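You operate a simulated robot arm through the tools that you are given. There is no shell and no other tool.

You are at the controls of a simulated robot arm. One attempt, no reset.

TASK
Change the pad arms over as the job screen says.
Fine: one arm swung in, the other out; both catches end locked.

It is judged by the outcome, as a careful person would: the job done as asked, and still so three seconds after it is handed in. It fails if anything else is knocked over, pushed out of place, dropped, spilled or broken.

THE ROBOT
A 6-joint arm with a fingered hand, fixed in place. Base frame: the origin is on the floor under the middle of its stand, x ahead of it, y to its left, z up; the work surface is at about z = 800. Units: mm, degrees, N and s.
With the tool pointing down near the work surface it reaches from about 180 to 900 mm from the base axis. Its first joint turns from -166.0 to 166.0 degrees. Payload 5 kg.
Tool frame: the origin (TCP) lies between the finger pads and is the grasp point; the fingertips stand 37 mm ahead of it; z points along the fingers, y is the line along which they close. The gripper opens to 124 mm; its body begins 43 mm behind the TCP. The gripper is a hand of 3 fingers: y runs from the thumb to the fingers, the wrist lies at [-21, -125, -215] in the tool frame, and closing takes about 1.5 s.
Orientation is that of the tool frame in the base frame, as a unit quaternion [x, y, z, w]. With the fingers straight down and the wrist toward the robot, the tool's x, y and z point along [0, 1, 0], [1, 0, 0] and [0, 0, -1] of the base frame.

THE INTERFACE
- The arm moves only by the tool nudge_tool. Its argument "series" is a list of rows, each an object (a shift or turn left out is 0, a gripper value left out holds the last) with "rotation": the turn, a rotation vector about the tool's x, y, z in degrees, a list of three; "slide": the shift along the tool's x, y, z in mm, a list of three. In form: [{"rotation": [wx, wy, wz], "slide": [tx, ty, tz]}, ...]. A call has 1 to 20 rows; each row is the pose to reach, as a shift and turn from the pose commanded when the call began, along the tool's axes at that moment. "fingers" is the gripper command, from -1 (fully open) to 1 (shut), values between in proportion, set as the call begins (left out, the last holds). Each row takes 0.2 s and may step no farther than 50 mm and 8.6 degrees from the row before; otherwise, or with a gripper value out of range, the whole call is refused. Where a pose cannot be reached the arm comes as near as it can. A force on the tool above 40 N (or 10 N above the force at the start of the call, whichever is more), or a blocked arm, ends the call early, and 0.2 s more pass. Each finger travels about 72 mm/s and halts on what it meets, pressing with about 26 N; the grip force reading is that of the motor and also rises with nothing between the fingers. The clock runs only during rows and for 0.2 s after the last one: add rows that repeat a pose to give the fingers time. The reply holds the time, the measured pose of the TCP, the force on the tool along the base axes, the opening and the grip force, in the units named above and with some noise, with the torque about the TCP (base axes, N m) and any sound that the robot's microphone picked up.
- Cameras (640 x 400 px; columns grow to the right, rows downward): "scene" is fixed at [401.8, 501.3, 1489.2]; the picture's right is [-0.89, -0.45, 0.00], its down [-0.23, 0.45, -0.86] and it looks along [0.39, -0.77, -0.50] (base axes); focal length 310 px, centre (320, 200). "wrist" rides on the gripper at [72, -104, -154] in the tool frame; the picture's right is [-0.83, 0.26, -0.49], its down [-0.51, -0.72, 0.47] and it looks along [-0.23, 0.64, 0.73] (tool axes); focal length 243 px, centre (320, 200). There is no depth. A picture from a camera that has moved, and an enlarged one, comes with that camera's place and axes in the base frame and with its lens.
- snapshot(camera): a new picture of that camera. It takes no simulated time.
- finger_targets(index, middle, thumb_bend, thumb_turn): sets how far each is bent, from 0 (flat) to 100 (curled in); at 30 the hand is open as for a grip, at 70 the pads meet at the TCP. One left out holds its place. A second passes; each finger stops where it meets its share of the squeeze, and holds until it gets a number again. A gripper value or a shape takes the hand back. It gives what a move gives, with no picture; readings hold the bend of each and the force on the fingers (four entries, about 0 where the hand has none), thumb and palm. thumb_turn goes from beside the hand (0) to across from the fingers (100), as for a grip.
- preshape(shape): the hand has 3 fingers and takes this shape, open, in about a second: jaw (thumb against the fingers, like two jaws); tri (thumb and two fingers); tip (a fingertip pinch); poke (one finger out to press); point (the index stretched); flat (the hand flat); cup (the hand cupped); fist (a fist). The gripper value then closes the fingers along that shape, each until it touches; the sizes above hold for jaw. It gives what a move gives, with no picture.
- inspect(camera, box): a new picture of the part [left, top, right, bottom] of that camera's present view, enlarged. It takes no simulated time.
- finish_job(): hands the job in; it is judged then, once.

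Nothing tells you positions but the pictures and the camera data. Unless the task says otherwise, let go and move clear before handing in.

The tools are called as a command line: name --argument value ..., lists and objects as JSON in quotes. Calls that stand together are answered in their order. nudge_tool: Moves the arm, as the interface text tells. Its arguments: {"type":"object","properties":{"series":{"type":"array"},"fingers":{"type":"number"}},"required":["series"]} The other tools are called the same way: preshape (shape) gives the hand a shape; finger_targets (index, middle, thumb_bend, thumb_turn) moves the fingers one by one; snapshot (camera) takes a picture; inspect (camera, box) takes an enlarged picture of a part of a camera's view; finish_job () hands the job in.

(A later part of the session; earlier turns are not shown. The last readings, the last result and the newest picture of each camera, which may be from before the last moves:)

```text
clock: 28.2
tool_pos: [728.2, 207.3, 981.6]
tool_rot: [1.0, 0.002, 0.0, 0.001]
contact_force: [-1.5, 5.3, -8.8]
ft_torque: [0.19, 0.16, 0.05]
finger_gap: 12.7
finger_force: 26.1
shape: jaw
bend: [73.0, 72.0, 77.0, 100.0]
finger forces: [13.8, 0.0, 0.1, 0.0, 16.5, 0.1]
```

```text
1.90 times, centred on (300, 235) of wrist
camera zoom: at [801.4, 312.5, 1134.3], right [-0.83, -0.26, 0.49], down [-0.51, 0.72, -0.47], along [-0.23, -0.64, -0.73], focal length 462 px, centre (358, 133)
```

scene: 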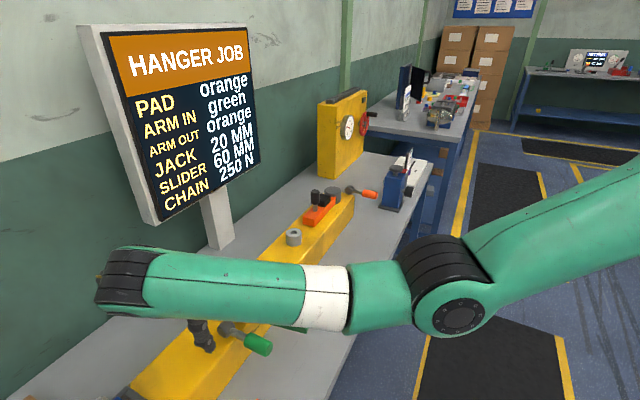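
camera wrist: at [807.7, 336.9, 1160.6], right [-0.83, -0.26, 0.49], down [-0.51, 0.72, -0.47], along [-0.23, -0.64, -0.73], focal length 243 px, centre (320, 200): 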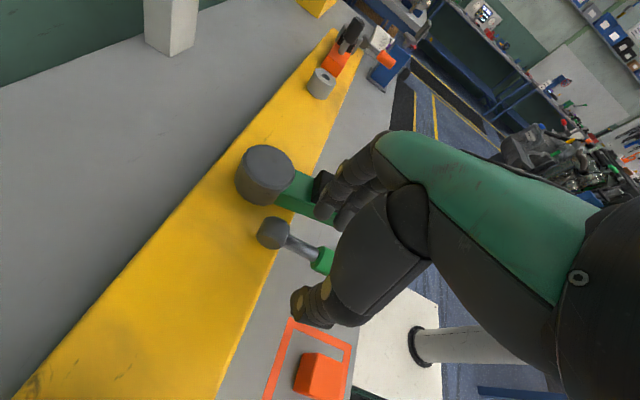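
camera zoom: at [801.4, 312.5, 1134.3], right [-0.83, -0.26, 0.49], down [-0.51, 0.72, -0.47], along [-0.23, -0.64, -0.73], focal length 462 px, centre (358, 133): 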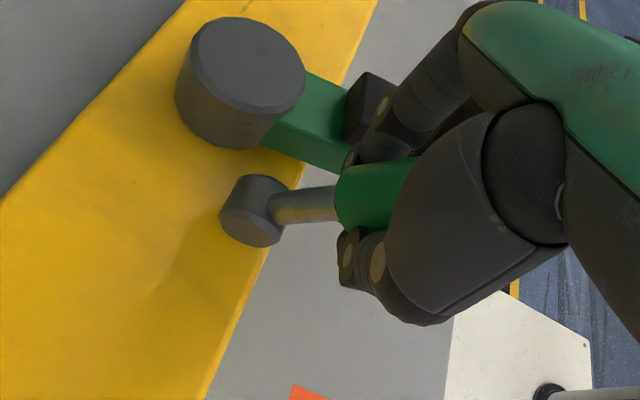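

nudge_tool --series '[{"slide": [4.6, 0, -3.5]}, {"slide": [9.4, 0, -6.6]}, {"slide": [14.5, 0, -9.2]}, {"slide": [19.8, 0, -11.4]}, {"slide": [25.3, 0, -13.1]}, {"slide": [30.9, 0, -14.4]}]'

inspect --camera "wrist" --box '[200, 130, 400, 340]'

```text
clock: 29.1
tool_pos: [738.7, 207.2, 986.2]
tool_rot: [1.0, 0.0, -0.011, 0.002]
contact_force: [-16.1, -2.1, 0.0]
ft_torque: [0.0, 0.21, 0.0]
finger_gap: 11.9
finger_force: 25.8
shape: jaw
bend: [73.0, 72.0, 77.0, 100.0]
finger forces: [15.3, 0.0, 0.0, 0.0, 24.9, 0.1]
stopped in row 4: the force on the tool passed its limit at 45 N (the readings are from after the stop); the commanded pose is now the measured one
```

```text
1.90 times, centred on (300, 235) of wrist
camera zoom: at [814.9, 313.2, 1137.3], right [-0.82, -0.26, 0.51], down [-0.52, 0.72, -0.46], along [-0.25, -0.64, -0.72], focal length 462 px, centre (358, 133)
```

zoom: 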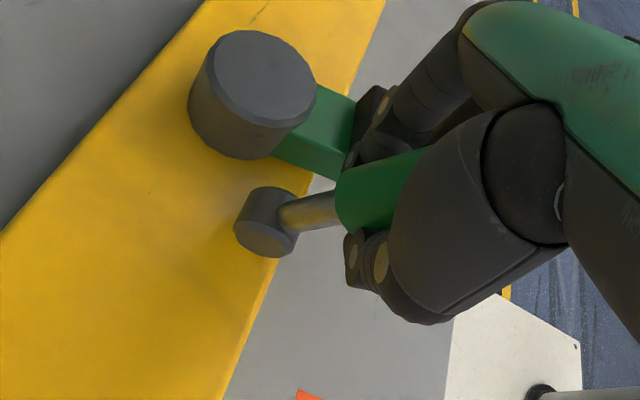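

The lift met a stop at about 60–62° (TCP at (739, 986)), though it could be the lever end touching the palm. I'll open the hand and back up to see whether the lever stays raised.

nudge_tool --series '[{"slide": [0, 0, 0]}, {"slide": [0, 0, 0]}, {"slide": [0, 0, 0]}, {"slide": [4, 0, -15]}, {"slide": [10, 0, -30]}, {"slide": [16, 0, -45]}, {"slide": [24, 0, -60]}, {"slide": [32, 0, -80]}, {"slide": [40, 0, -100]}]' --fingers 0.1

snapshot --camera "wrist"

snapshot --camera "scene"

```text
clock: 31.1
tool_pos: [781.8, 208.4, 1086.9]
tool_rot: [1.0, 0.0, -0.007, 0.002]
contact_force: [0.6, 0.3, 0.2]
ft_torque: [0.03, -0.01, -0.02]
finger_gap: 55.3
finger_force: 0.1
shape: jaw
bend: [74.0, 47.0, 71.0, 100.0]
finger forces: [0.0, 0.1, 0.0, 0.0, 0.0, 0.0]
```

```text
taken
camera wrist: at [857.9, 313.8, 1238.6], right [-0.82, -0.26, 0.51], down [-0.52, 0.72, -0.47], along [-0.24, -0.64, -0.73], focal length 243 px, centre (320, 200)
```

wrist: 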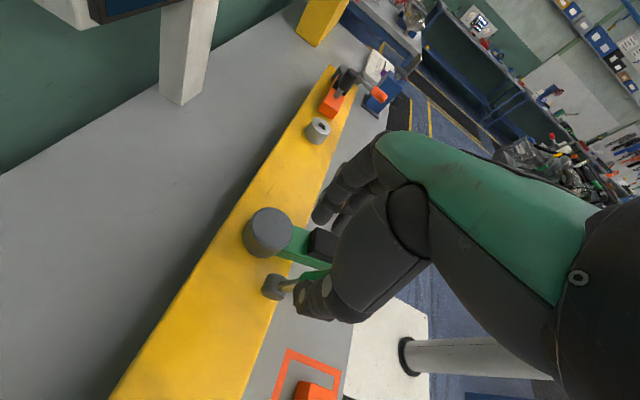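

```text
taken
```

scene: 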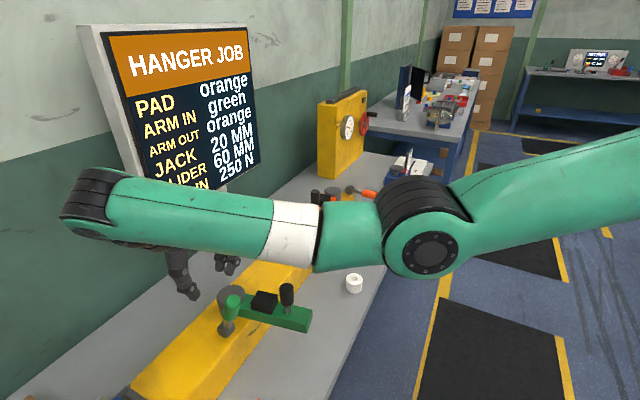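

inspect --camera "scene" --box '[180, 260, 340, 360]'

inspect --camera "wrist" --box '[220, 180, 380, 340]'

```text
4.00 times, centred on (260, 310) of scene
camera zoom: at [401.8, 501.3, 1489.2], right [-0.89, -0.45, 0.0], down [-0.23, 0.45, -0.86], along [0.39, -0.77, -0.5], focal length 1242 px, centre (560, -240)
```

zoom: 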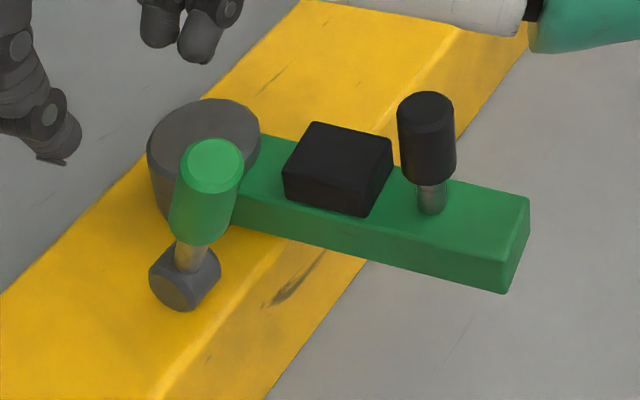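

```text
2.50 times, centred on (300, 260) of wrist
camera zoom: at [857.9, 313.8, 1238.6], right [-0.82, -0.26, 0.51], down [-0.52, 0.72, -0.47], along [-0.24, -0.64, -0.73], focal length 606 px, centre (370, 50)
```

zoom: 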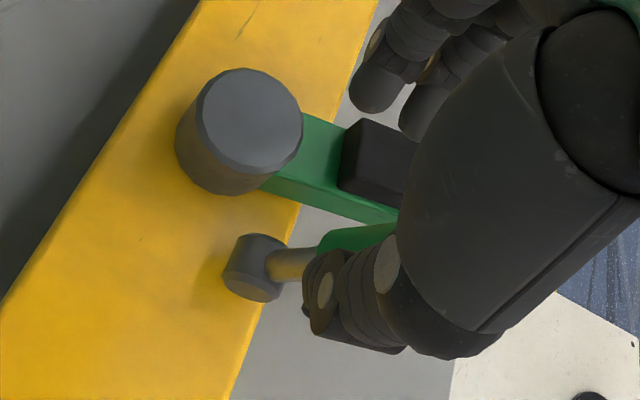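

The green catch stays raised at about 70°, with its tip near (734, 207, 1030), so it should be released. Next I'll turn to about 45° yaw and hover over the green arm's knob at (675, 118).

nudge_tool --series '[{"rotation": [0, 0, -7.5], "slide": [5, 0, -18]}, {"rotation": [0, 0, -15], "slide": [8, 0, -36]}, {"rotation": [0, 0, -22.5], "slide": [8, 0, -45]}, {"rotation": [0, 0, -30], "slide": [0, 5, -45]}, {"rotation": [0, 0, -37.5], "slide": [-10, 15, -45]}, {"rotation": [0, 0, -45], "slide": [-30, 35, -45]}, {"rotation": [0, 0, -45], "slide": [-60, 60, -45]}, {"rotation": [0, 0, -45], "slide": [-90, 80, -40]}, {"rotation": [0, 0, -45], "slide": [-107, 90, -30]}, {"rotation": [0, 0, -45], "slide": [-107, 90, -30]}]' --fingers 0

snapshot --camera "wrist"

snapshot --camera "scene"

```text
clock: 33.3
tool_pos: [681.6, 115.9, 1111.7]
tool_rot: [0.923, 0.385, -0.005, 0.0]
contact_force: [0.3, -0.6, 0.9]
ft_torque: [-0.01, 0.0, 0.02]
finger_gap: 61.5
finger_force: 0.1
shape: jaw
bend: [74.0, 45.0, 69.0, 100.0]
finger forces: [0.0, 0.1, 0.0, 0.0, 0.0, 0.0]
out of reach, approached as far as the arm can: row 8, 9, 10
```

```text
taken
camera wrist: at [659.5, 242.7, 1264.7], right [-0.39, -0.77, 0.5], down [-0.87, 0.15, -0.46], along [0.28, -0.62, -0.73], focal length 243 px, centre (320, 200)
```

wrist: 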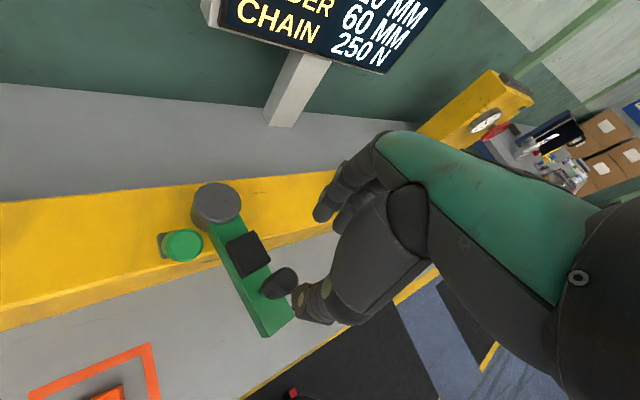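

```text
taken
```

scene: 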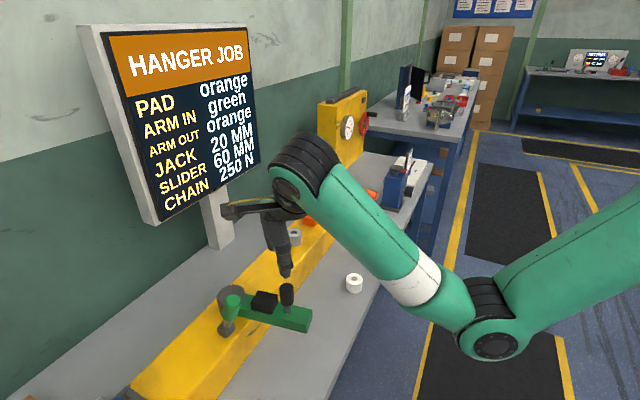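

inspect --camera "wrist" --box '[160, 160, 360, 350]'

inspect --camera "scene" --box '[200, 200, 360, 350]'

```text
2.11 times, centred on (260, 255) of wrist
camera zoom: at [659.5, 242.7, 1264.7], right [-0.39, -0.77, 0.5], down [-0.87, 0.15, -0.46], along [0.28, -0.62, -0.73], focal length 511 px, centre (446, 84)
```

zoom: 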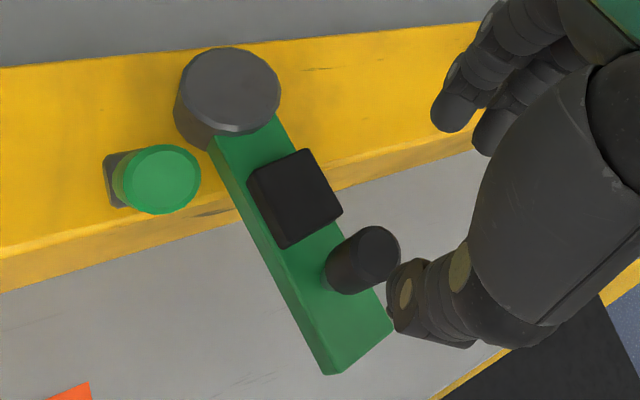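

```text
2.67 times, centred on (280, 275) of scene
camera zoom: at [401.8, 501.3, 1489.2], right [-0.89, -0.45, 0.0], down [-0.23, 0.45, -0.86], along [0.39, -0.77, -0.5], focal length 828 px, centre (427, 0)
```

zoom: 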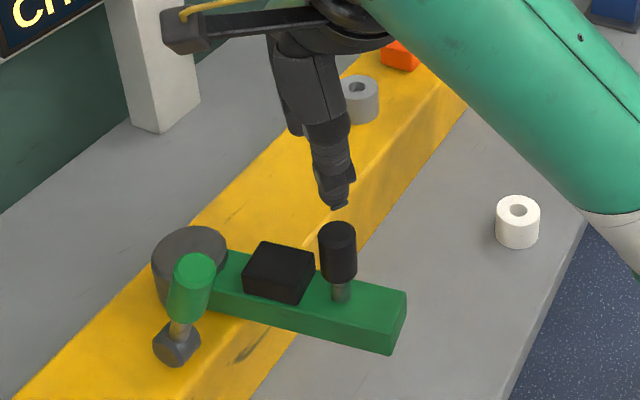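

The knob is at (674, 117) with its top at z≈1008. I'll descend so the hand straddles it, staying above the arm's top face.

nudge_tool --series '[{"slide": [-4.6, -6.2, 20]}, {"slide": [-4.6, -6.2, 50]}, {"slide": [-4.6, -6.2, 80]}, {"slide": [-4.6, -6.2, 105]}, {"slide": [-4.6, -6.2, 122]}, {"slide": [-4.6, -6.2, 122]}]'

inspect --camera "wrist" --box '[160, 160, 360, 350]'

inspect --camera "scene" --box '[200, 200, 360, 350]'

```text
clock: 34.7
tool_pos: [671.2, 117.1, 988.9]
tool_rot: [0.924, 0.383, -0.008, 0.001]
contact_force: [-1.0, -1.0, 1.9]
ft_torque: [-0.09, -0.02, -0.05]
finger_gap: 61.6
finger_force: 0.2
shape: jaw
bend: [74.0, 45.0, 69.0, 100.0]
finger forces: [1.9, 0.0, 0.1, 0.1, 0.0, 0.1]
```

```text
2.11 times, centred on (260, 255) of wrist
camera zoom: at [651.0, 243.6, 1143.1], right [-0.39, -0.77, 0.5], down [-0.88, 0.15, -0.46], along [0.28, -0.62, -0.73], focal length 511 px, centre (446, 84)
```

zoom: 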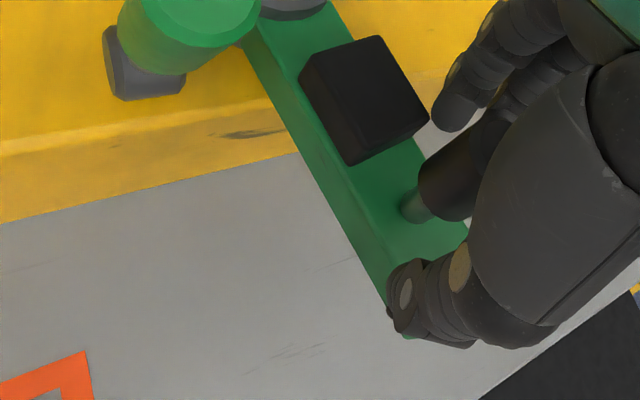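

```text
2.67 times, centred on (280, 275) of scene
camera zoom: at [401.8, 501.3, 1489.2], right [-0.89, -0.45, 0.0], down [-0.23, 0.45, -0.86], along [0.39, -0.77, -0.5], focal length 828 px, centre (427, 0)
```

zoom: 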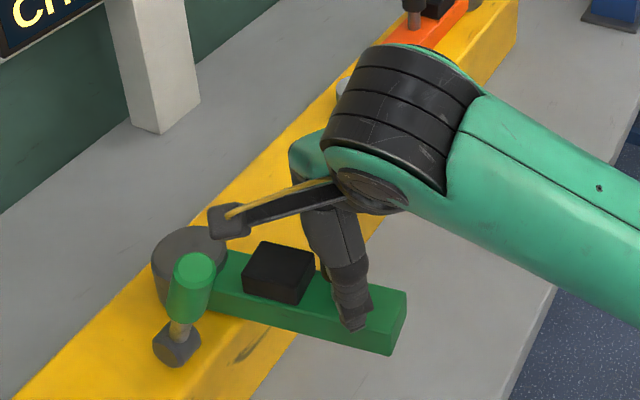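

The knob sits between thumb and fingers. I'll close on it.

nudge_tool --series '[{"slide": [0, 0, 0]}, {"slide": [0, 0, 0]}, {"slide": [0, 0, 0]}, {"slide": [0, 0, 0]}, {"slide": [0, 0, 0]}, {"slide": [0, 0, 0]}]' --fingers 0.8

inspect --camera "wrist" --box '[160, 160, 360, 350]'

```text
clock: 36.1
tool_pos: [670.5, 116.6, 989.0]
tool_rot: [0.924, 0.383, -0.008, -0.001]
contact_force: [0.0, 1.8, -9.7]
ft_torque: [0.11, 0.08, 0.02]
finger_gap: 18.4
finger_force: 25.9
shape: jaw
bend: [73.0, 63.0, 74.0, 100.0]
finger forces: [15.1, 6.9, 0.0, 0.1, 23.9, 0.0]
```

```text
2.11 times, centred on (260, 255) of wrist
camera zoom: at [651.2, 243.9, 1142.4], right [-0.39, -0.77, 0.5], down [-0.88, 0.15, -0.46], along [0.28, -0.62, -0.73], focal length 511 px, centre (446, 84)
```

zoom: 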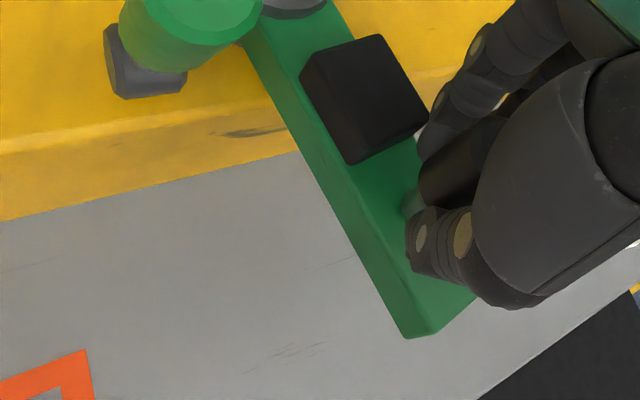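

The knob is gripped (index 15 N, middle 7 N, thumb 24 N). I'll test a small inward swing of the green arm about its hub at (811, 144) to see whether it is free.

nudge_tool --series '[{"rotation": [0, 0, -2], "slide": [-2.6, 4.2, 0]}, {"rotation": [0, 0, -4], "slide": [-5.2, 8.5, 0]}, {"rotation": [0, 0, -6.5], "slide": [-8.1, 14, 0]}, {"rotation": [0, 0, -9], "slide": [-11, 19.5, 0]}]'

inspect --camera "scene" --box '[200, 200, 360, 350]'

```text
clock: 37.1
tool_pos: [676.8, 95.5, 989.7]
tool_rot: [0.891, 0.454, -0.009, -0.002]
contact_force: [-6.6, -0.7, -14.6]
ft_torque: [0.02, 0.24, -0.01]
finger_gap: 17.8
finger_force: 25.8
shape: jaw
bend: [73.0, 63.0, 74.0, 100.0]
finger forces: [14.4, 8.2, 0.0, 0.0, 26.4, 0.0]
```

```text
2.67 times, centred on (280, 275) of scene
camera zoom: at [401.8, 501.3, 1489.2], right [-0.89, -0.45, 0.0], down [-0.23, 0.45, -0.86], along [0.39, -0.77, -0.5], focal length 828 px, centre (427, 0)
```

zoom: 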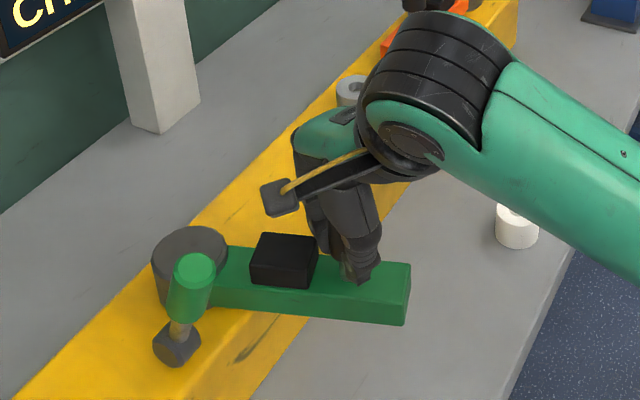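

The green arm swings freely with the catch up. I'll continue the arc inward, turning the hand with it.

nudge_tool --series '[{"rotation": [0, 0, -3], "slide": [-4, 6.4, 0]}, {"rotation": [0, 0, -6], "slide": [-7.7, 12.9, 0]}, {"rotation": [0, 0, -12], "slide": [-14.1, 26.4, 0]}, {"rotation": [0, 0, -18], "slide": [-18.9, 40.6, 0]}, {"rotation": [0, 0, -24], "slide": [-22.3, 55.3, 0]}, {"rotation": [0, 0, -30], "slide": [-24.1, 70.1, 0]}, {"rotation": [0, 0, -36], "slide": [-24.4, 85.1, 0]}, {"rotation": [0, 0, -42], "slide": [-23, 99.9, 0]}, {"rotation": [0, 0, -48], "slide": [-20.2, 114.7, 0]}, {"rotation": [0, 0, -48], "slide": [-20.2, 114.7, 0]}]'

snapshot --camera "scene"

snapshot --camera "wrist"

```text
clock: 39.3
tool_pos: [759.0, 11.3, 989.9]
tool_rot: [0.629, 0.777, -0.007, -0.005]
contact_force: [-3.2, -10.5, -16.3]
ft_torque: [-0.31, 0.14, -0.02]
finger_gap: 16.8
finger_force: 25.9
shape: jaw
bend: [73.0, 64.0, 73.0, 100.0]
finger forces: [13.9, 10.9, 0.0, 0.0, 25.9, 0.0]
```

```text
taken
```

scene: 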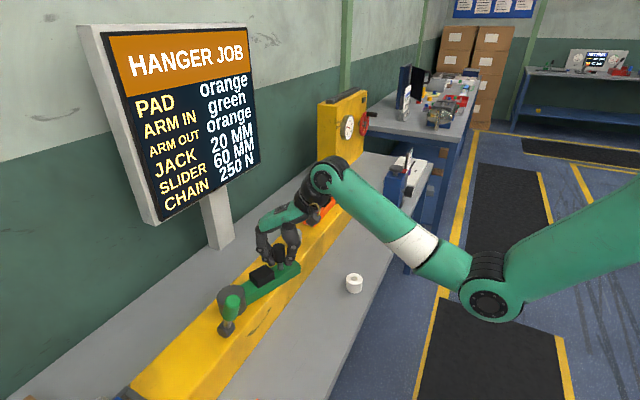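

```text
taken
camera wrist: at [645.2, 61.5, 1144.9], right [0.44, -0.76, 0.49], down [-0.61, -0.65, -0.46], along [0.66, -0.1, -0.74], focal length 243 px, centre (320, 200)
```

wrist: 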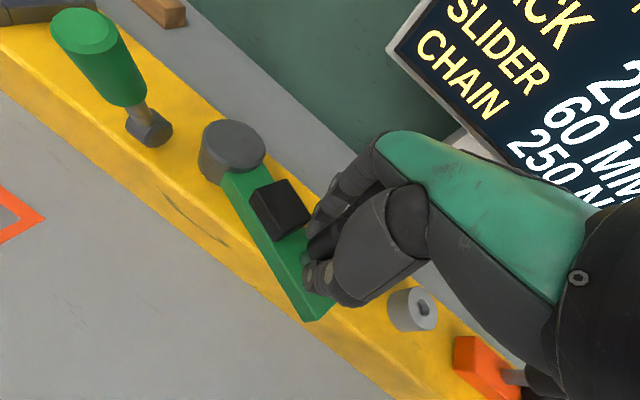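

nudge_tool --series '[{"rotation": [0, 0, -3], "slide": [-4.5, 6.8, 0]}, {"rotation": [0, 0, -6], "slide": [-9, 13.6, 0]}, {"rotation": [0, 0, -9], "slide": [-12.1, 20.4, 0]}, {"rotation": [0, 0, -12], "slide": [-15.2, 27.2, 0]}, {"rotation": [0, 0, -14.5], "slide": [-17.3, 33, 0]}, {"rotation": [0, 0, -17], "slide": [-19.4, 38.9, 0]}, {"rotation": [0, 0, -19.5], "slide": [-21, 45, 0]}, {"rotation": [0, 0, -22], "slide": [-22.5, 51, 0]}, {"rotation": [0, 0, -22], "slide": [-22.5, 51, 0]}]'

inspect --camera "scene" --box '[180, 180, 360, 350]'

snapshot --camera "wrist"

```text
clock: 41.3
tool_pos: [813.0, 1.7, 988.6]
tool_rot: [0.469, 0.883, -0.006, -0.006]
contact_force: [-21.7, 1.0, -0.9]
ft_torque: [-0.12, 0.68, 0.13]
finger_gap: 17.5
finger_force: 25.6
shape: jaw
bend: [73.0, 65.0, 73.0, 100.0]
finger forces: [17.2, 4.5, 0.0, 0.0, 29.7, 0.0]
```

```text
2.35 times, centred on (270, 265) of scene
camera zoom: at [401.8, 501.3, 1489.2], right [-0.89, -0.45, 0.0], down [-0.23, 0.45, -0.86], along [0.39, -0.77, -0.5], focal length 731 px, centre (438, 47)
```

zoom: 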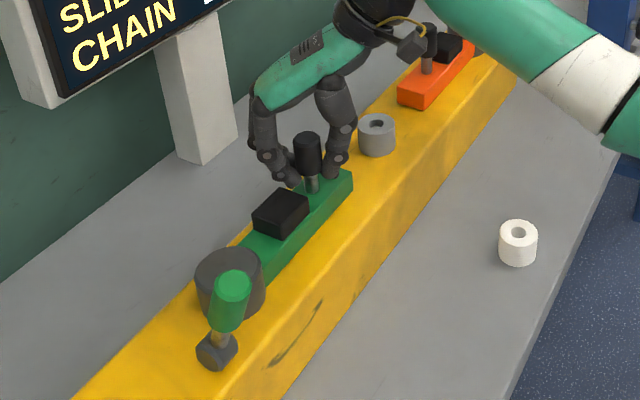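

```text
taken
camera wrist: at [688.0, 4.0, 1144.5], right [0.69, -0.54, 0.48], down [-0.32, -0.83, -0.46], along [0.65, 0.17, -0.74], focal length 243 px, centre (320, 200)
```

wrist: 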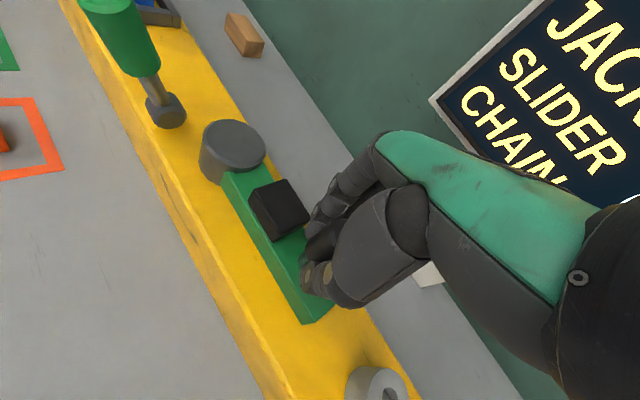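

The green arm has reached its inward stop, in line with the beam with about 22 N of resistance. I'll let go of the knob and rise.

nudge_tool --series '[{"slide": [0, 0, 0]}, {"slide": [0, 0, 0]}, {"slide": [0, 0, 0]}, {"slide": [0, 0, 0]}, {"slide": [0, 0, -20]}, {"slide": [0, 0, -50]}, {"slide": [0, 0, -85]}, {"slide": [0, 0, -115]}, {"slide": [0, 0, -115]}]' --fingers 0

inspect --camera "scene" --box '[180, 180, 360, 350]'

snapshot --camera "wrist"

```text
clock: 43.3
tool_pos: [815.0, 0.7, 1104.9]
tool_rot: [0.469, 0.883, -0.005, -0.006]
contact_force: [-0.1, 0.6, 0.4]
ft_torque: [0.02, 0.01, -0.02]
finger_gap: 61.6
finger_force: 0.1
shape: jaw
bend: [74.0, 45.0, 69.0, 100.0]
finger forces: [0.0, 0.0, 0.0, 0.0, 0.1, 0.0]
```

```text
2.35 times, centred on (270, 265) of scene
camera zoom: at [401.8, 501.3, 1489.2], right [-0.89, -0.45, 0.0], down [-0.23, 0.45, -0.86], along [0.39, -0.77, -0.5], focal length 731 px, centre (438, 47)
```

zoom: 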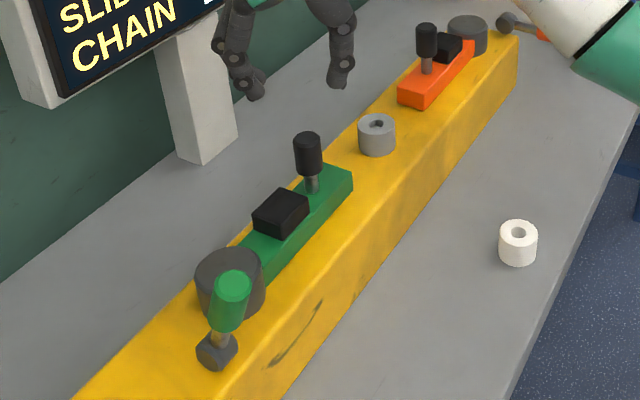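

```text
taken
camera wrist: at [691.5, 4.4, 1260.4], right [0.69, -0.54, 0.48], down [-0.32, -0.83, -0.46], along [0.65, 0.16, -0.74], focal length 243 px, centre (320, 200)
```

wrist: 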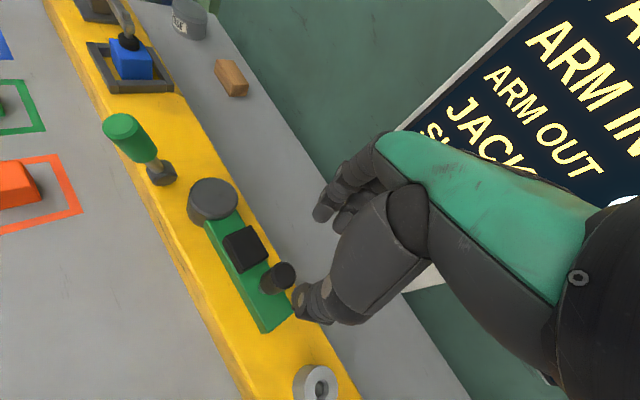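

The green arm stays in line with the beam: knob at x≈811 and hub at x≈811. Now I'll lock the green catch by bringing closed fingers to the +x side of the raised lever and pushing it down.

nudge_tool --series '[{"rotation": [0, 0, 6], "slide": [36, 20, 0]}, {"rotation": [0, 0, 12], "slide": [72, 41, 0]}, {"rotation": [0, 0, 18], "slide": [108, 62, 0]}, {"rotation": [0, 0, 24], "slide": [144, 83, 0]}, {"rotation": [0, 0, 30], "slide": [179, 103, 0]}, {"rotation": [0, 0, 34], "slide": [179, 103, 0]}, {"rotation": [0, 0, 34], "slide": [179, 103, 0]}, {"rotation": [0, 0, 34], "slide": [179, 103, 0]}]' --fingers 1

snapshot --camera "wrist"

inspect --camera "scene" --box '[130, 180, 330, 360]'

```text
clock: 45.1
tool_pos: [801.5, 206.6, 1105.2]
tool_rot: [0.707, 0.708, -0.007, -0.004]
contact_force: [0.4, -0.3, -0.7]
ft_torque: [0.01, 0.03, 0.03]
finger_gap: 0.0
finger_force: 25.9
shape: jaw
bend: [70.0, 70.0, 57.0, 100.0]
finger forces: [0.1, 0.0, 0.1, 0.0, 0.1, 0.0]
```

```text
taken
camera wrist: at [698.7, 280.9, 1258.3], right [0.27, -0.83, 0.49], down [-0.73, -0.51, -0.46], along [0.63, -0.23, -0.74], focal length 243 px, centre (320, 200)
```

wrist: 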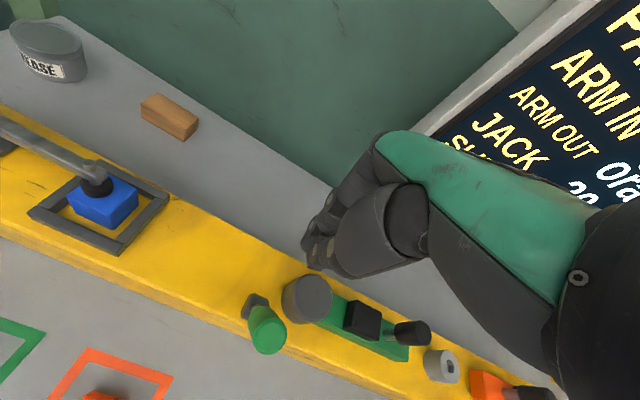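

```text
2.22 times, centred on (230, 270) of scene
camera zoom: at [401.8, 501.3, 1489.2], right [-0.89, -0.45, 0.0], down [-0.23, 0.45, -0.86], along [0.39, -0.77, -0.5], focal length 690 px, centre (520, 44)
```

zoom: 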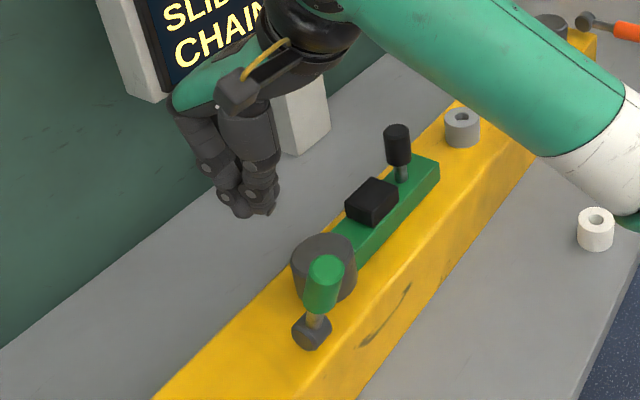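

nudge_tool --series '[{"slide": [0, 3, 25]}, {"slide": [0, 3, 50]}, {"slide": [0, 3, 71]}, {"slide": [0, -7, 71]}, {"slide": [0, -12, 71]}]'

snapshot --camera "wrist"

inspect --camera "scene" --box '[130, 200, 330, 380]'

```text
clock: 46.3
tool_pos: [786.8, 208.0, 1032.8]
tool_rot: [0.706, 0.708, -0.007, -0.004]
contact_force: [0.1, 0.3, 0.0]
ft_torque: [-0.01, -0.02, 0.02]
finger_gap: 0.0
finger_force: 25.6
shape: jaw
bend: [70.0, 70.0, 57.0, 100.0]
finger forces: [0.0, 0.0, 0.0, 0.0, 0.1, 0.0]
```

```text
taken
camera wrist: at [685.4, 280.5, 1187.6], right [0.27, -0.83, 0.49], down [-0.73, -0.51, -0.46], along [0.63, -0.23, -0.74], focal length 243 px, centre (320, 200)
```

wrist: 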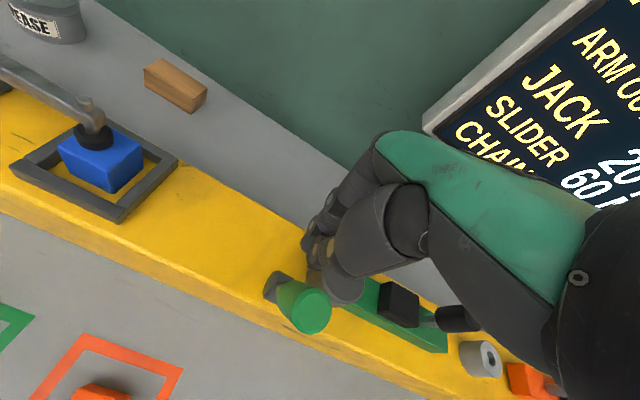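

```text
2.22 times, centred on (230, 290) of scene
camera zoom: at [401.8, 501.3, 1489.2], right [-0.89, -0.45, 0.0], down [-0.23, 0.45, -0.86], along [0.39, -0.77, -0.5], focal length 690 px, centre (520, 0)
```

zoom: 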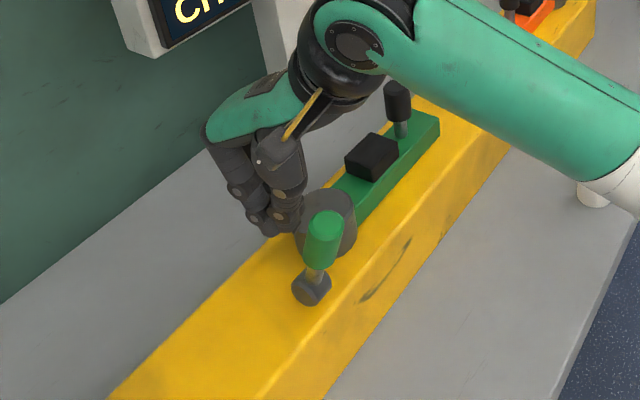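

nudge_tool --series '[{"slide": [0, -8, 0]}, {"slide": [0, -16, 0]}, {"slide": [0, -24, 0]}, {"slide": [0, -32, 2]}, {"slide": [0, -40, 4]}]'

inspect --camera "wrist" --box '[200, 200, 420, 370]'

inspect --camera "scene" --box '[130, 220, 330, 400]'

```text
clock: 47.5
tool_pos: [747.4, 206.7, 1029.1]
tool_rot: [0.707, 0.707, -0.006, -0.004]
contact_force: [-0.3, 0.3, 0.2]
ft_torque: [0.02, -0.01, -0.02]
finger_gap: 0.0
finger_force: 26.2
shape: jaw
bend: [70.0, 70.0, 57.0, 100.0]
finger forces: [0.1, 0.0, 0.0, 0.0, 0.0, 0.0]
```

```text
2.35 times, centred on (310, 285) of wrist
camera zoom: at [645.5, 280.7, 1183.8], right [0.27, -0.83, 0.49], down [-0.73, -0.51, -0.46], along [0.63, -0.23, -0.74], focal length 571 px, centre (344, 0)
```

zoom: 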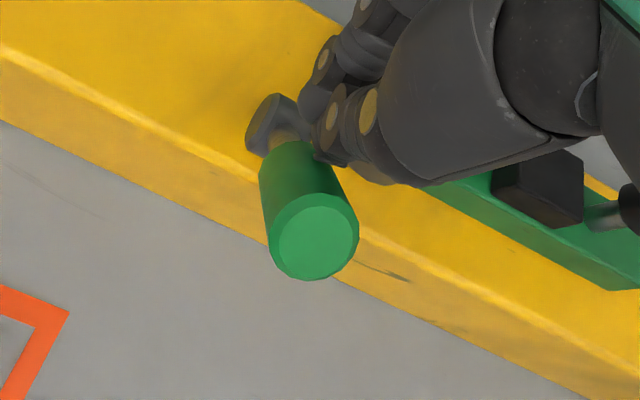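

```text
2.22 times, centred on (230, 310) of scene
camera zoom: at [401.8, 501.3, 1489.2], right [-0.89, -0.45, 0.0], down [-0.23, 0.45, -0.86], along [0.39, -0.77, -0.5], focal length 690 px, centre (520, -44)
```

zoom: 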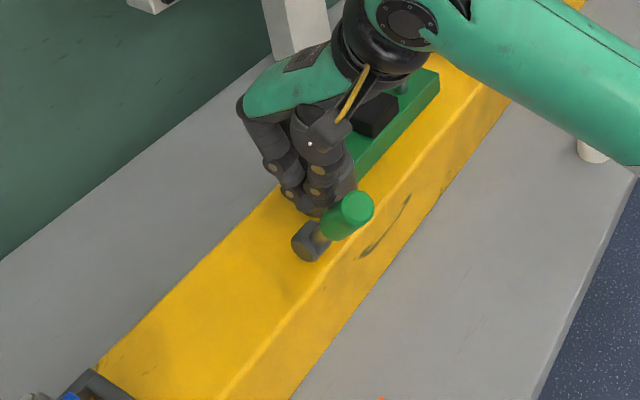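

The lever follows the push smoothly. I'll continue along the arc, down toward horizontal.

nudge_tool --series '[{"slide": [0, -9, 4]}, {"slide": [0, -17, 9]}, {"slide": [0, -25, 15]}, {"slide": [0, -32, 21]}, {"slide": [0, -39, 27]}, {"slide": [0, -45, 34]}, {"slide": [0, -50, 41]}, {"slide": [0, -50, 41]}]'

inspect --camera "wrist" --box '[200, 200, 420, 370]'

inspect --camera "scene" --box '[130, 220, 330, 400]'

```text
clock: 49.3
tool_pos: [697.0, 206.3, 988.1]
tool_rot: [0.706, 0.708, -0.006, -0.004]
contact_force: [0.7, -0.6, -0.2]
ft_torque: [-0.01, 0.01, -0.02]
finger_gap: 0.1
finger_force: 25.5
shape: jaw
bend: [70.0, 70.0, 57.0, 100.0]
finger forces: [0.0, 0.1, 0.1, 0.1, 0.1, 0.0]
```

```text
2.35 times, centred on (310, 285) of wrist
camera zoom: at [594.6, 280.3, 1143.4], right [0.27, -0.83, 0.49], down [-0.73, -0.51, -0.46], along [0.63, -0.23, -0.74], focal length 571 px, centre (344, 0)
```

zoom: 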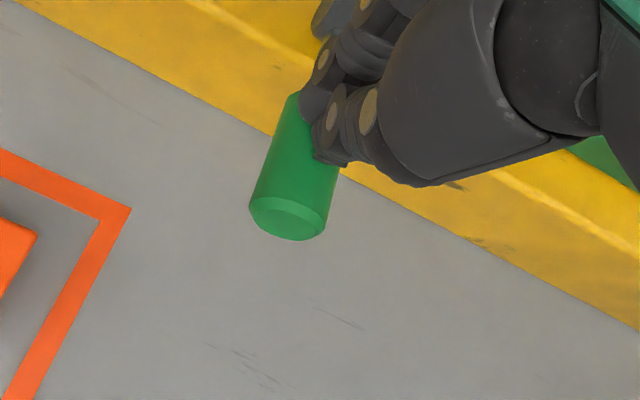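

```text
2.22 times, centred on (230, 310) of scene
camera zoom: at [401.8, 501.3, 1489.2], right [-0.89, -0.45, 0.0], down [-0.23, 0.45, -0.86], along [0.39, -0.77, -0.5], focal length 690 px, centre (520, -44)
```

zoom: 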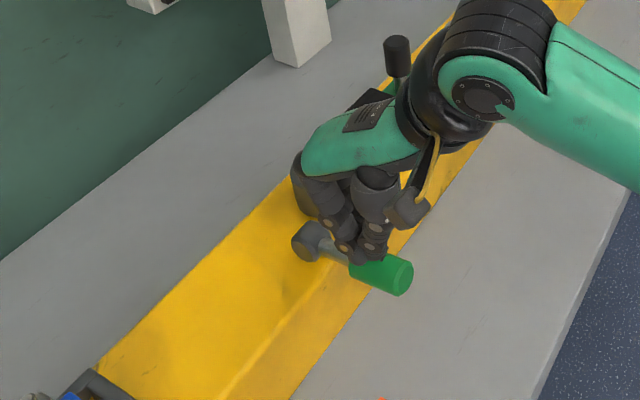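

Nearly horizontal. I'll press down gently until it seats, watching for force or a click.

nudge_tool --series '[{"slide": [0, -2, 4]}, {"slide": [0, -3, 8]}, {"slide": [0, -4, 12]}, {"slide": [0, -4, 16]}, {"slide": [0, -4, 20]}, {"slide": [0, -4, 24]}]'

inspect --camera "scene" --box '[130, 220, 330, 400]'

```text
clock: 50.5
tool_pos: [694.5, 207.8, 977.5]
tool_rot: [0.707, 0.708, 0.001, -0.001]
contact_force: [0.9, 2.0, 7.5]
ft_torque: [0.01, -0.02, -0.03]
finger_gap: 0.0
finger_force: 26.3
shape: jaw
bend: [70.0, 70.0, 57.0, 100.0]
finger forces: [0.2, 0.0, 0.0, 0.1, 0.0, 0.0]
stopped in row 5: the force on the tool passed its limit at 44 N (the readings are from after the stop); the commanded pose is now the measured one
```

```text
2.22 times, centred on (230, 310) of scene
camera zoom: at [401.8, 501.3, 1489.2], right [-0.89, -0.45, 0.0], down [-0.23, 0.45, -0.86], along [0.39, -0.77, -0.5], focal length 690 px, centre (520, -44)
```

zoom: 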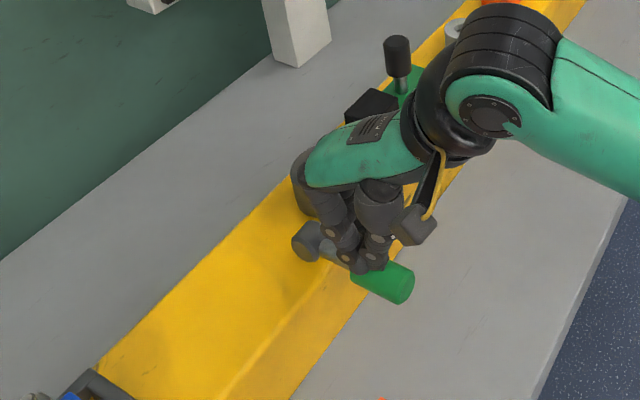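

The lever reached a hard stop (44 N). I'll rise and check its angle.

nudge_tool --series '[{"slide": [0, 0, -25]}, {"slide": [0, 0, -60]}, {"slide": [0, 0, -100]}, {"slide": [-40, 0, -130]}, {"slide": [-85, 0, -140]}, {"slide": [-85, 0, -140]}]'

inspect --camera "scene" --box '[180, 240, 340, 360]'

snapshot --camera "wrist"

```text
clock: 51.9
tool_pos: [695.3, 123.0, 1115.3]
tool_rot: [0.706, 0.708, -0.001, -0.002]
contact_force: [0.7, -0.1, -0.3]
ft_torque: [0.03, 0.0, 0.04]
finger_gap: 0.0
finger_force: 26.2
shape: jaw
bend: [70.0, 70.0, 57.0, 100.0]
finger forces: [0.0, 0.0, 0.0, 0.0, 0.0, 0.0]
```

```text
3.33 times, centred on (260, 300) of scene
camera zoom: at [401.8, 501.3, 1489.2], right [-0.89, -0.45, 0.0], down [-0.23, 0.45, -0.86], along [0.39, -0.77, -0.5], focal length 1035 px, centre (520, -133)
```

zoom: 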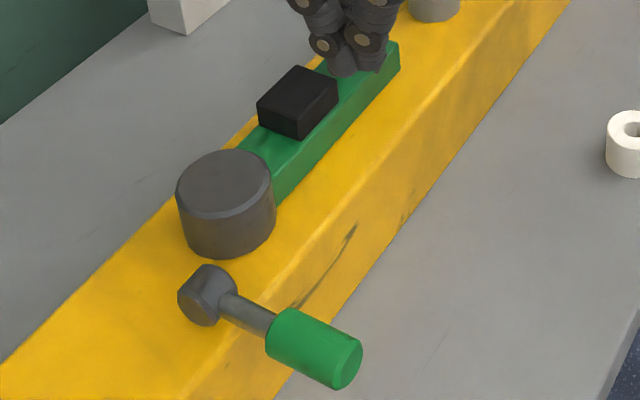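

```text
taken
camera wrist: at [592.2, 195.8, 1269.6], right [0.26, -0.83, 0.49], down [-0.72, -0.51, -0.47], along [0.64, -0.23, -0.73], focal length 243 px, centre (320, 200)
```

wrist: 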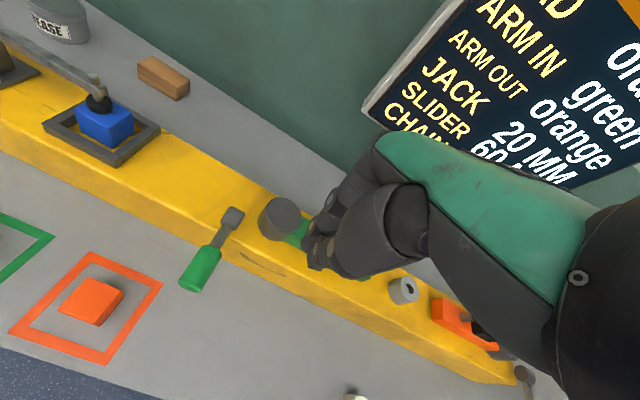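

The green catch is back at exactly its original horizontal position. Now the orange side: I'll move over to the orange catch with the hand yawed 90° and half open, and look at it from above.

nudge_tool --series '[{"rotation": [0, 0, 0], "slide": [-40, 2, 0]}, {"rotation": [0, 0, 0], "slide": [-85, 4, 0]}, {"rotation": [0, 0, 8], "slide": [-131, 6, 0]}, {"rotation": [0, 0, 16], "slide": [-177, 8, 0]}, {"rotation": [0, 0, 24], "slide": [-223, 10, 0]}, {"rotation": [0, 0, 32], "slide": [-269, 12, 0]}, {"rotation": [0, 0, 40], "slide": [-315, 14, 0]}, {"rotation": [0, 0, 48], "slide": [-361, 16, 0]}, {"rotation": [0, 0, 56], "slide": [-407, 18, 0]}, {"rotation": [0, 0, 64], "slide": [-453, 20, 0]}, {"rotation": [0, 0, 72], "slide": [-499, 22, 0]}, {"rotation": [0, 0, 80], "slide": [-545, 25, 0]}, {"rotation": [0, 0, 88], "slide": [-590, 27, 0]}, {"rotation": [0, 0, 90], "slide": [-593, 27, 0]}, {"rotation": [0, 0, 90], "slide": [-593, 27, 0]}]' --fingers 0.1

snapshot --camera "wrist"

snapshot --camera "scene"

```text
clock: 55.1
tool_pos: [722.2, -472.6, 1115.2]
tool_rot: [1.0, 0.0, -0.002, 0.0]
contact_force: [-0.7, 0.3, 0.0]
ft_torque: [0.01, -0.01, -0.01]
finger_gap: 55.3
finger_force: 0.1
shape: jaw
bend: [74.0, 47.0, 71.0, 100.0]
finger forces: [0.1, 0.1, 0.0, 0.0, 0.0, 0.0]
```

```text
taken
camera wrist: at [795.6, -366.3, 1268.8], right [-0.83, -0.26, 0.5], down [-0.51, 0.72, -0.47], along [-0.23, -0.64, -0.73], focal length 243 px, centre (320, 200)
```

wrist: 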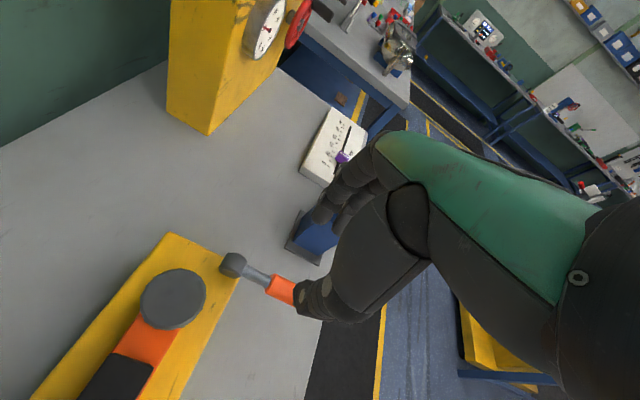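

```text
taken
```

scene: 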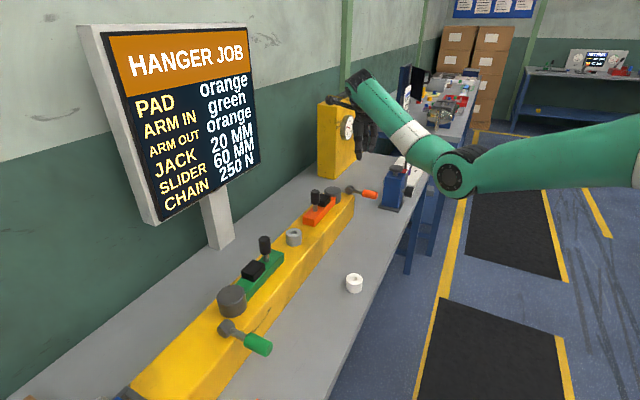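

inspect --camera "wrist" --box '[140, 220, 340, 345]'

inspect --camera "scene" --box '[300, 130, 440, 220]'

```text
3.20 times, centred on (240, 282) of wrist
camera zoom: at [795.6, -366.3, 1268.8], right [-0.83, -0.26, 0.5], down [-0.51, 0.72, -0.47], along [-0.23, -0.64, -0.73], focal length 776 px, centre (576, -64)
```

zoom: 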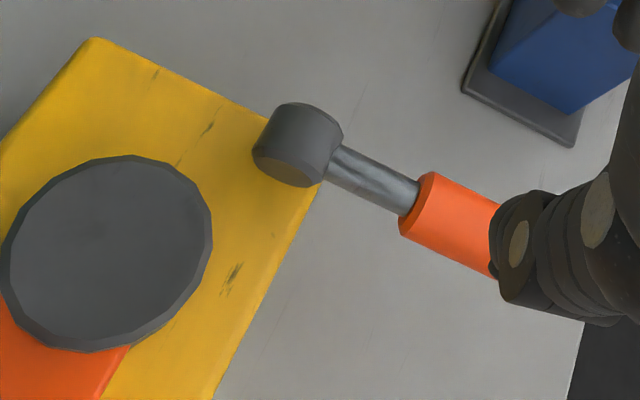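

```text
4.44 times, centred on (370, 175) of scene
camera zoom: at [401.8, 501.3, 1489.2], right [-0.89, -0.45, 0.0], down [-0.23, 0.45, -0.86], along [0.39, -0.77, -0.5], focal length 1380 px, centre (98, 311)
```

zoom: 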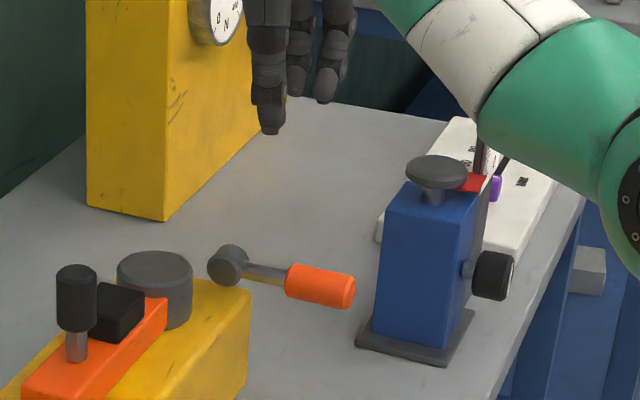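

The orange lever is at y≈-482, from its axle at (772, -482, 929) to the grip at x≈663–717. I'll align and descend around the grip as I did on the green side.

nudge_tool --series '[{"slide": [-9, 5, 20]}, {"slide": [-18, 9.5, 55]}, {"slide": [-18, 9.5, 90]}, {"slide": [-18, 9.5, 120]}, {"slide": [-18, 9.5, 135]}, {"slide": [-18, 9.5, 135]}]' --fingers 0.0

inspect --camera "wrist" --box '[200, 130, 400, 340]'

inspect --camera "scene" --box '[300, 130, 440, 220]'

```text
clock: 56.5
tool_pos: [705.2, -480.5, 980.0]
tool_rot: [1.0, 0.001, -0.002, 0.0]
contact_force: [0.7, -0.1, 0.7]
ft_torque: [-0.01, 0.0, 0.02]
finger_gap: 61.8
finger_force: 0.1
shape: jaw
bend: [74.0, 45.0, 69.0, 100.0]
finger forces: [0.1, 0.0, 0.0, 0.0, 0.0, 0.0]
```

```text
1.90 times, centred on (300, 235) of wrist
camera zoom: at [777.6, -375.3, 1133.4], right [-0.83, -0.26, 0.5], down [-0.51, 0.72, -0.47], along [-0.23, -0.64, -0.73], focal length 462 px, centre (358, 133)
```

zoom: 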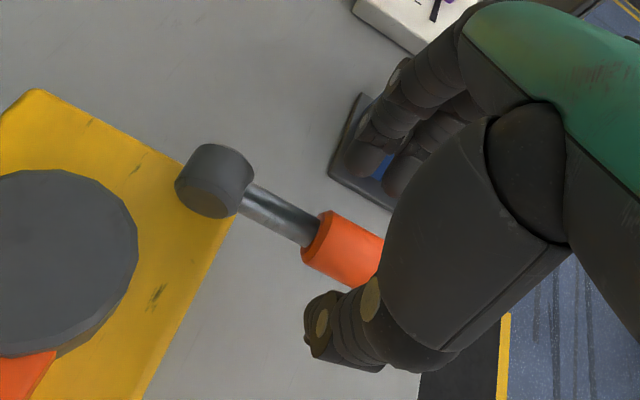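

```text
4.44 times, centred on (370, 175) of scene
camera zoom: at [401.8, 501.3, 1489.2], right [-0.89, -0.45, 0.0], down [-0.23, 0.45, -0.86], along [0.39, -0.77, -0.5], focal length 1380 px, centre (98, 311)
```

zoom: 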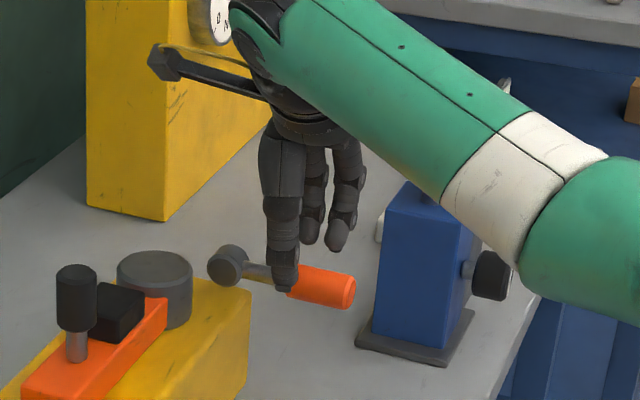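

nudge_tool --series '[{"slide": [0, 1.5, 15]}, {"slide": [0, 1.5, 30]}, {"slide": [0, 1.5, 42]}, {"slide": [0, 1.5, 50]}, {"slide": [0, 1.5, 50]}]'

inspect --camera "wrist" --box '[200, 130, 400, 340]'

inspect --camera "scene" --box '[300, 130, 440, 220]'

```text
clock: 57.7
tool_pos: [703.2, -482.1, 931.4]
tool_rot: [1.0, 0.002, -0.002, 0.0]
contact_force: [-0.4, -0.9, -0.1]
ft_torque: [0.04, 0.02, 0.02]
finger_gap: 61.5
finger_force: 0.1
shape: jaw
bend: [74.0, 45.0, 69.0, 100.0]
finger forces: [0.0, 0.1, 0.0, 0.0, 0.1, 0.1]
```

```text
1.90 times, centred on (300, 235) of wrist
camera zoom: at [777.3, -376.7, 1084.3], right [-0.83, -0.26, 0.5], down [-0.51, 0.72, -0.47], along [-0.23, -0.64, -0.73], focal length 462 px, centre (358, 133)
```

zoom: 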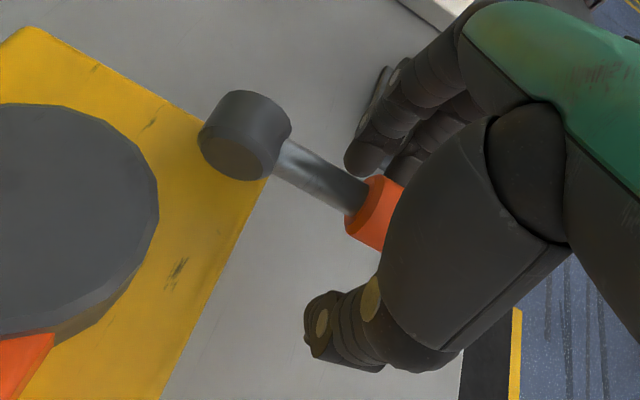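

```text
4.44 times, centred on (370, 175) of scene
camera zoom: at [401.8, 501.3, 1489.2], right [-0.89, -0.45, 0.0], down [-0.23, 0.45, -0.86], along [0.39, -0.77, -0.5], focal length 1380 px, centre (98, 311)
```

zoom: 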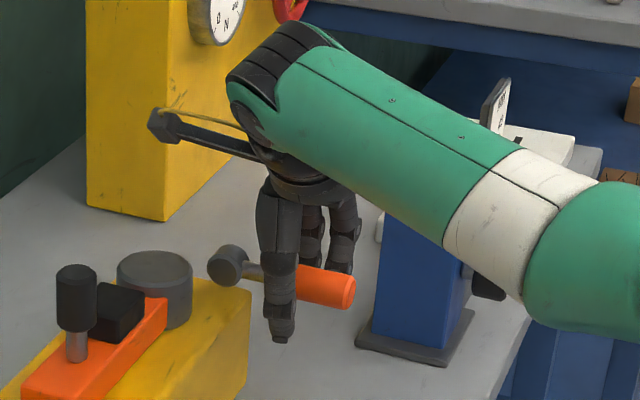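

The hand straddles the orange lever with no contact. I'll close on it.

nudge_tool --series '[{"slide": [0, 0, 0]}, {"slide": [0, 0, 0]}, {"slide": [0, 0, 0]}, {"slide": [0, 0, 0]}, {"slide": [0, 0, 0]}, {"slide": [0, 0, 0]}, {"slide": [0, 0, 0]}]' --fingers 1

inspect --camera "wrist" --box '[200, 130, 400, 340]'

```text
clock: 59.3
tool_pos: [703.6, -482.7, 931.2]
tool_rot: [1.0, 0.001, -0.003, -0.002]
contact_force: [-2.5, 5.8, -4.8]
ft_torque: [-0.04, 0.07, -0.07]
finger_gap: 13.7
finger_force: 26.0
shape: jaw
bend: [73.0, 71.0, 75.0, 100.0]
finger forces: [13.7, 3.3, 0.0, 0.0, 22.9, 0.0]
```

```text
1.90 times, centred on (300, 235) of wrist
camera zoom: at [777.2, -376.5, 1084.0], right [-0.83, -0.26, 0.5], down [-0.51, 0.72, -0.47], along [-0.23, -0.64, -0.73], focal length 462 px, centre (358, 133)
```

zoom: 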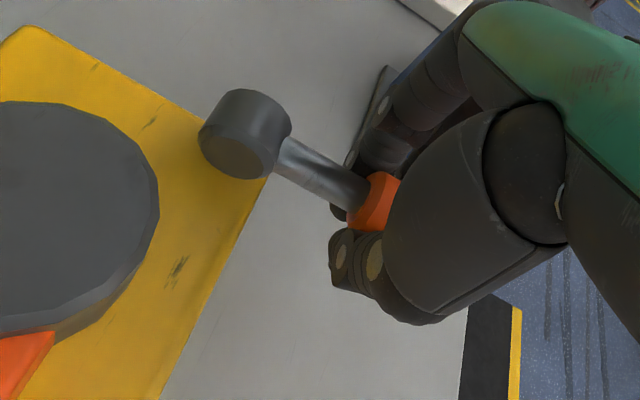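

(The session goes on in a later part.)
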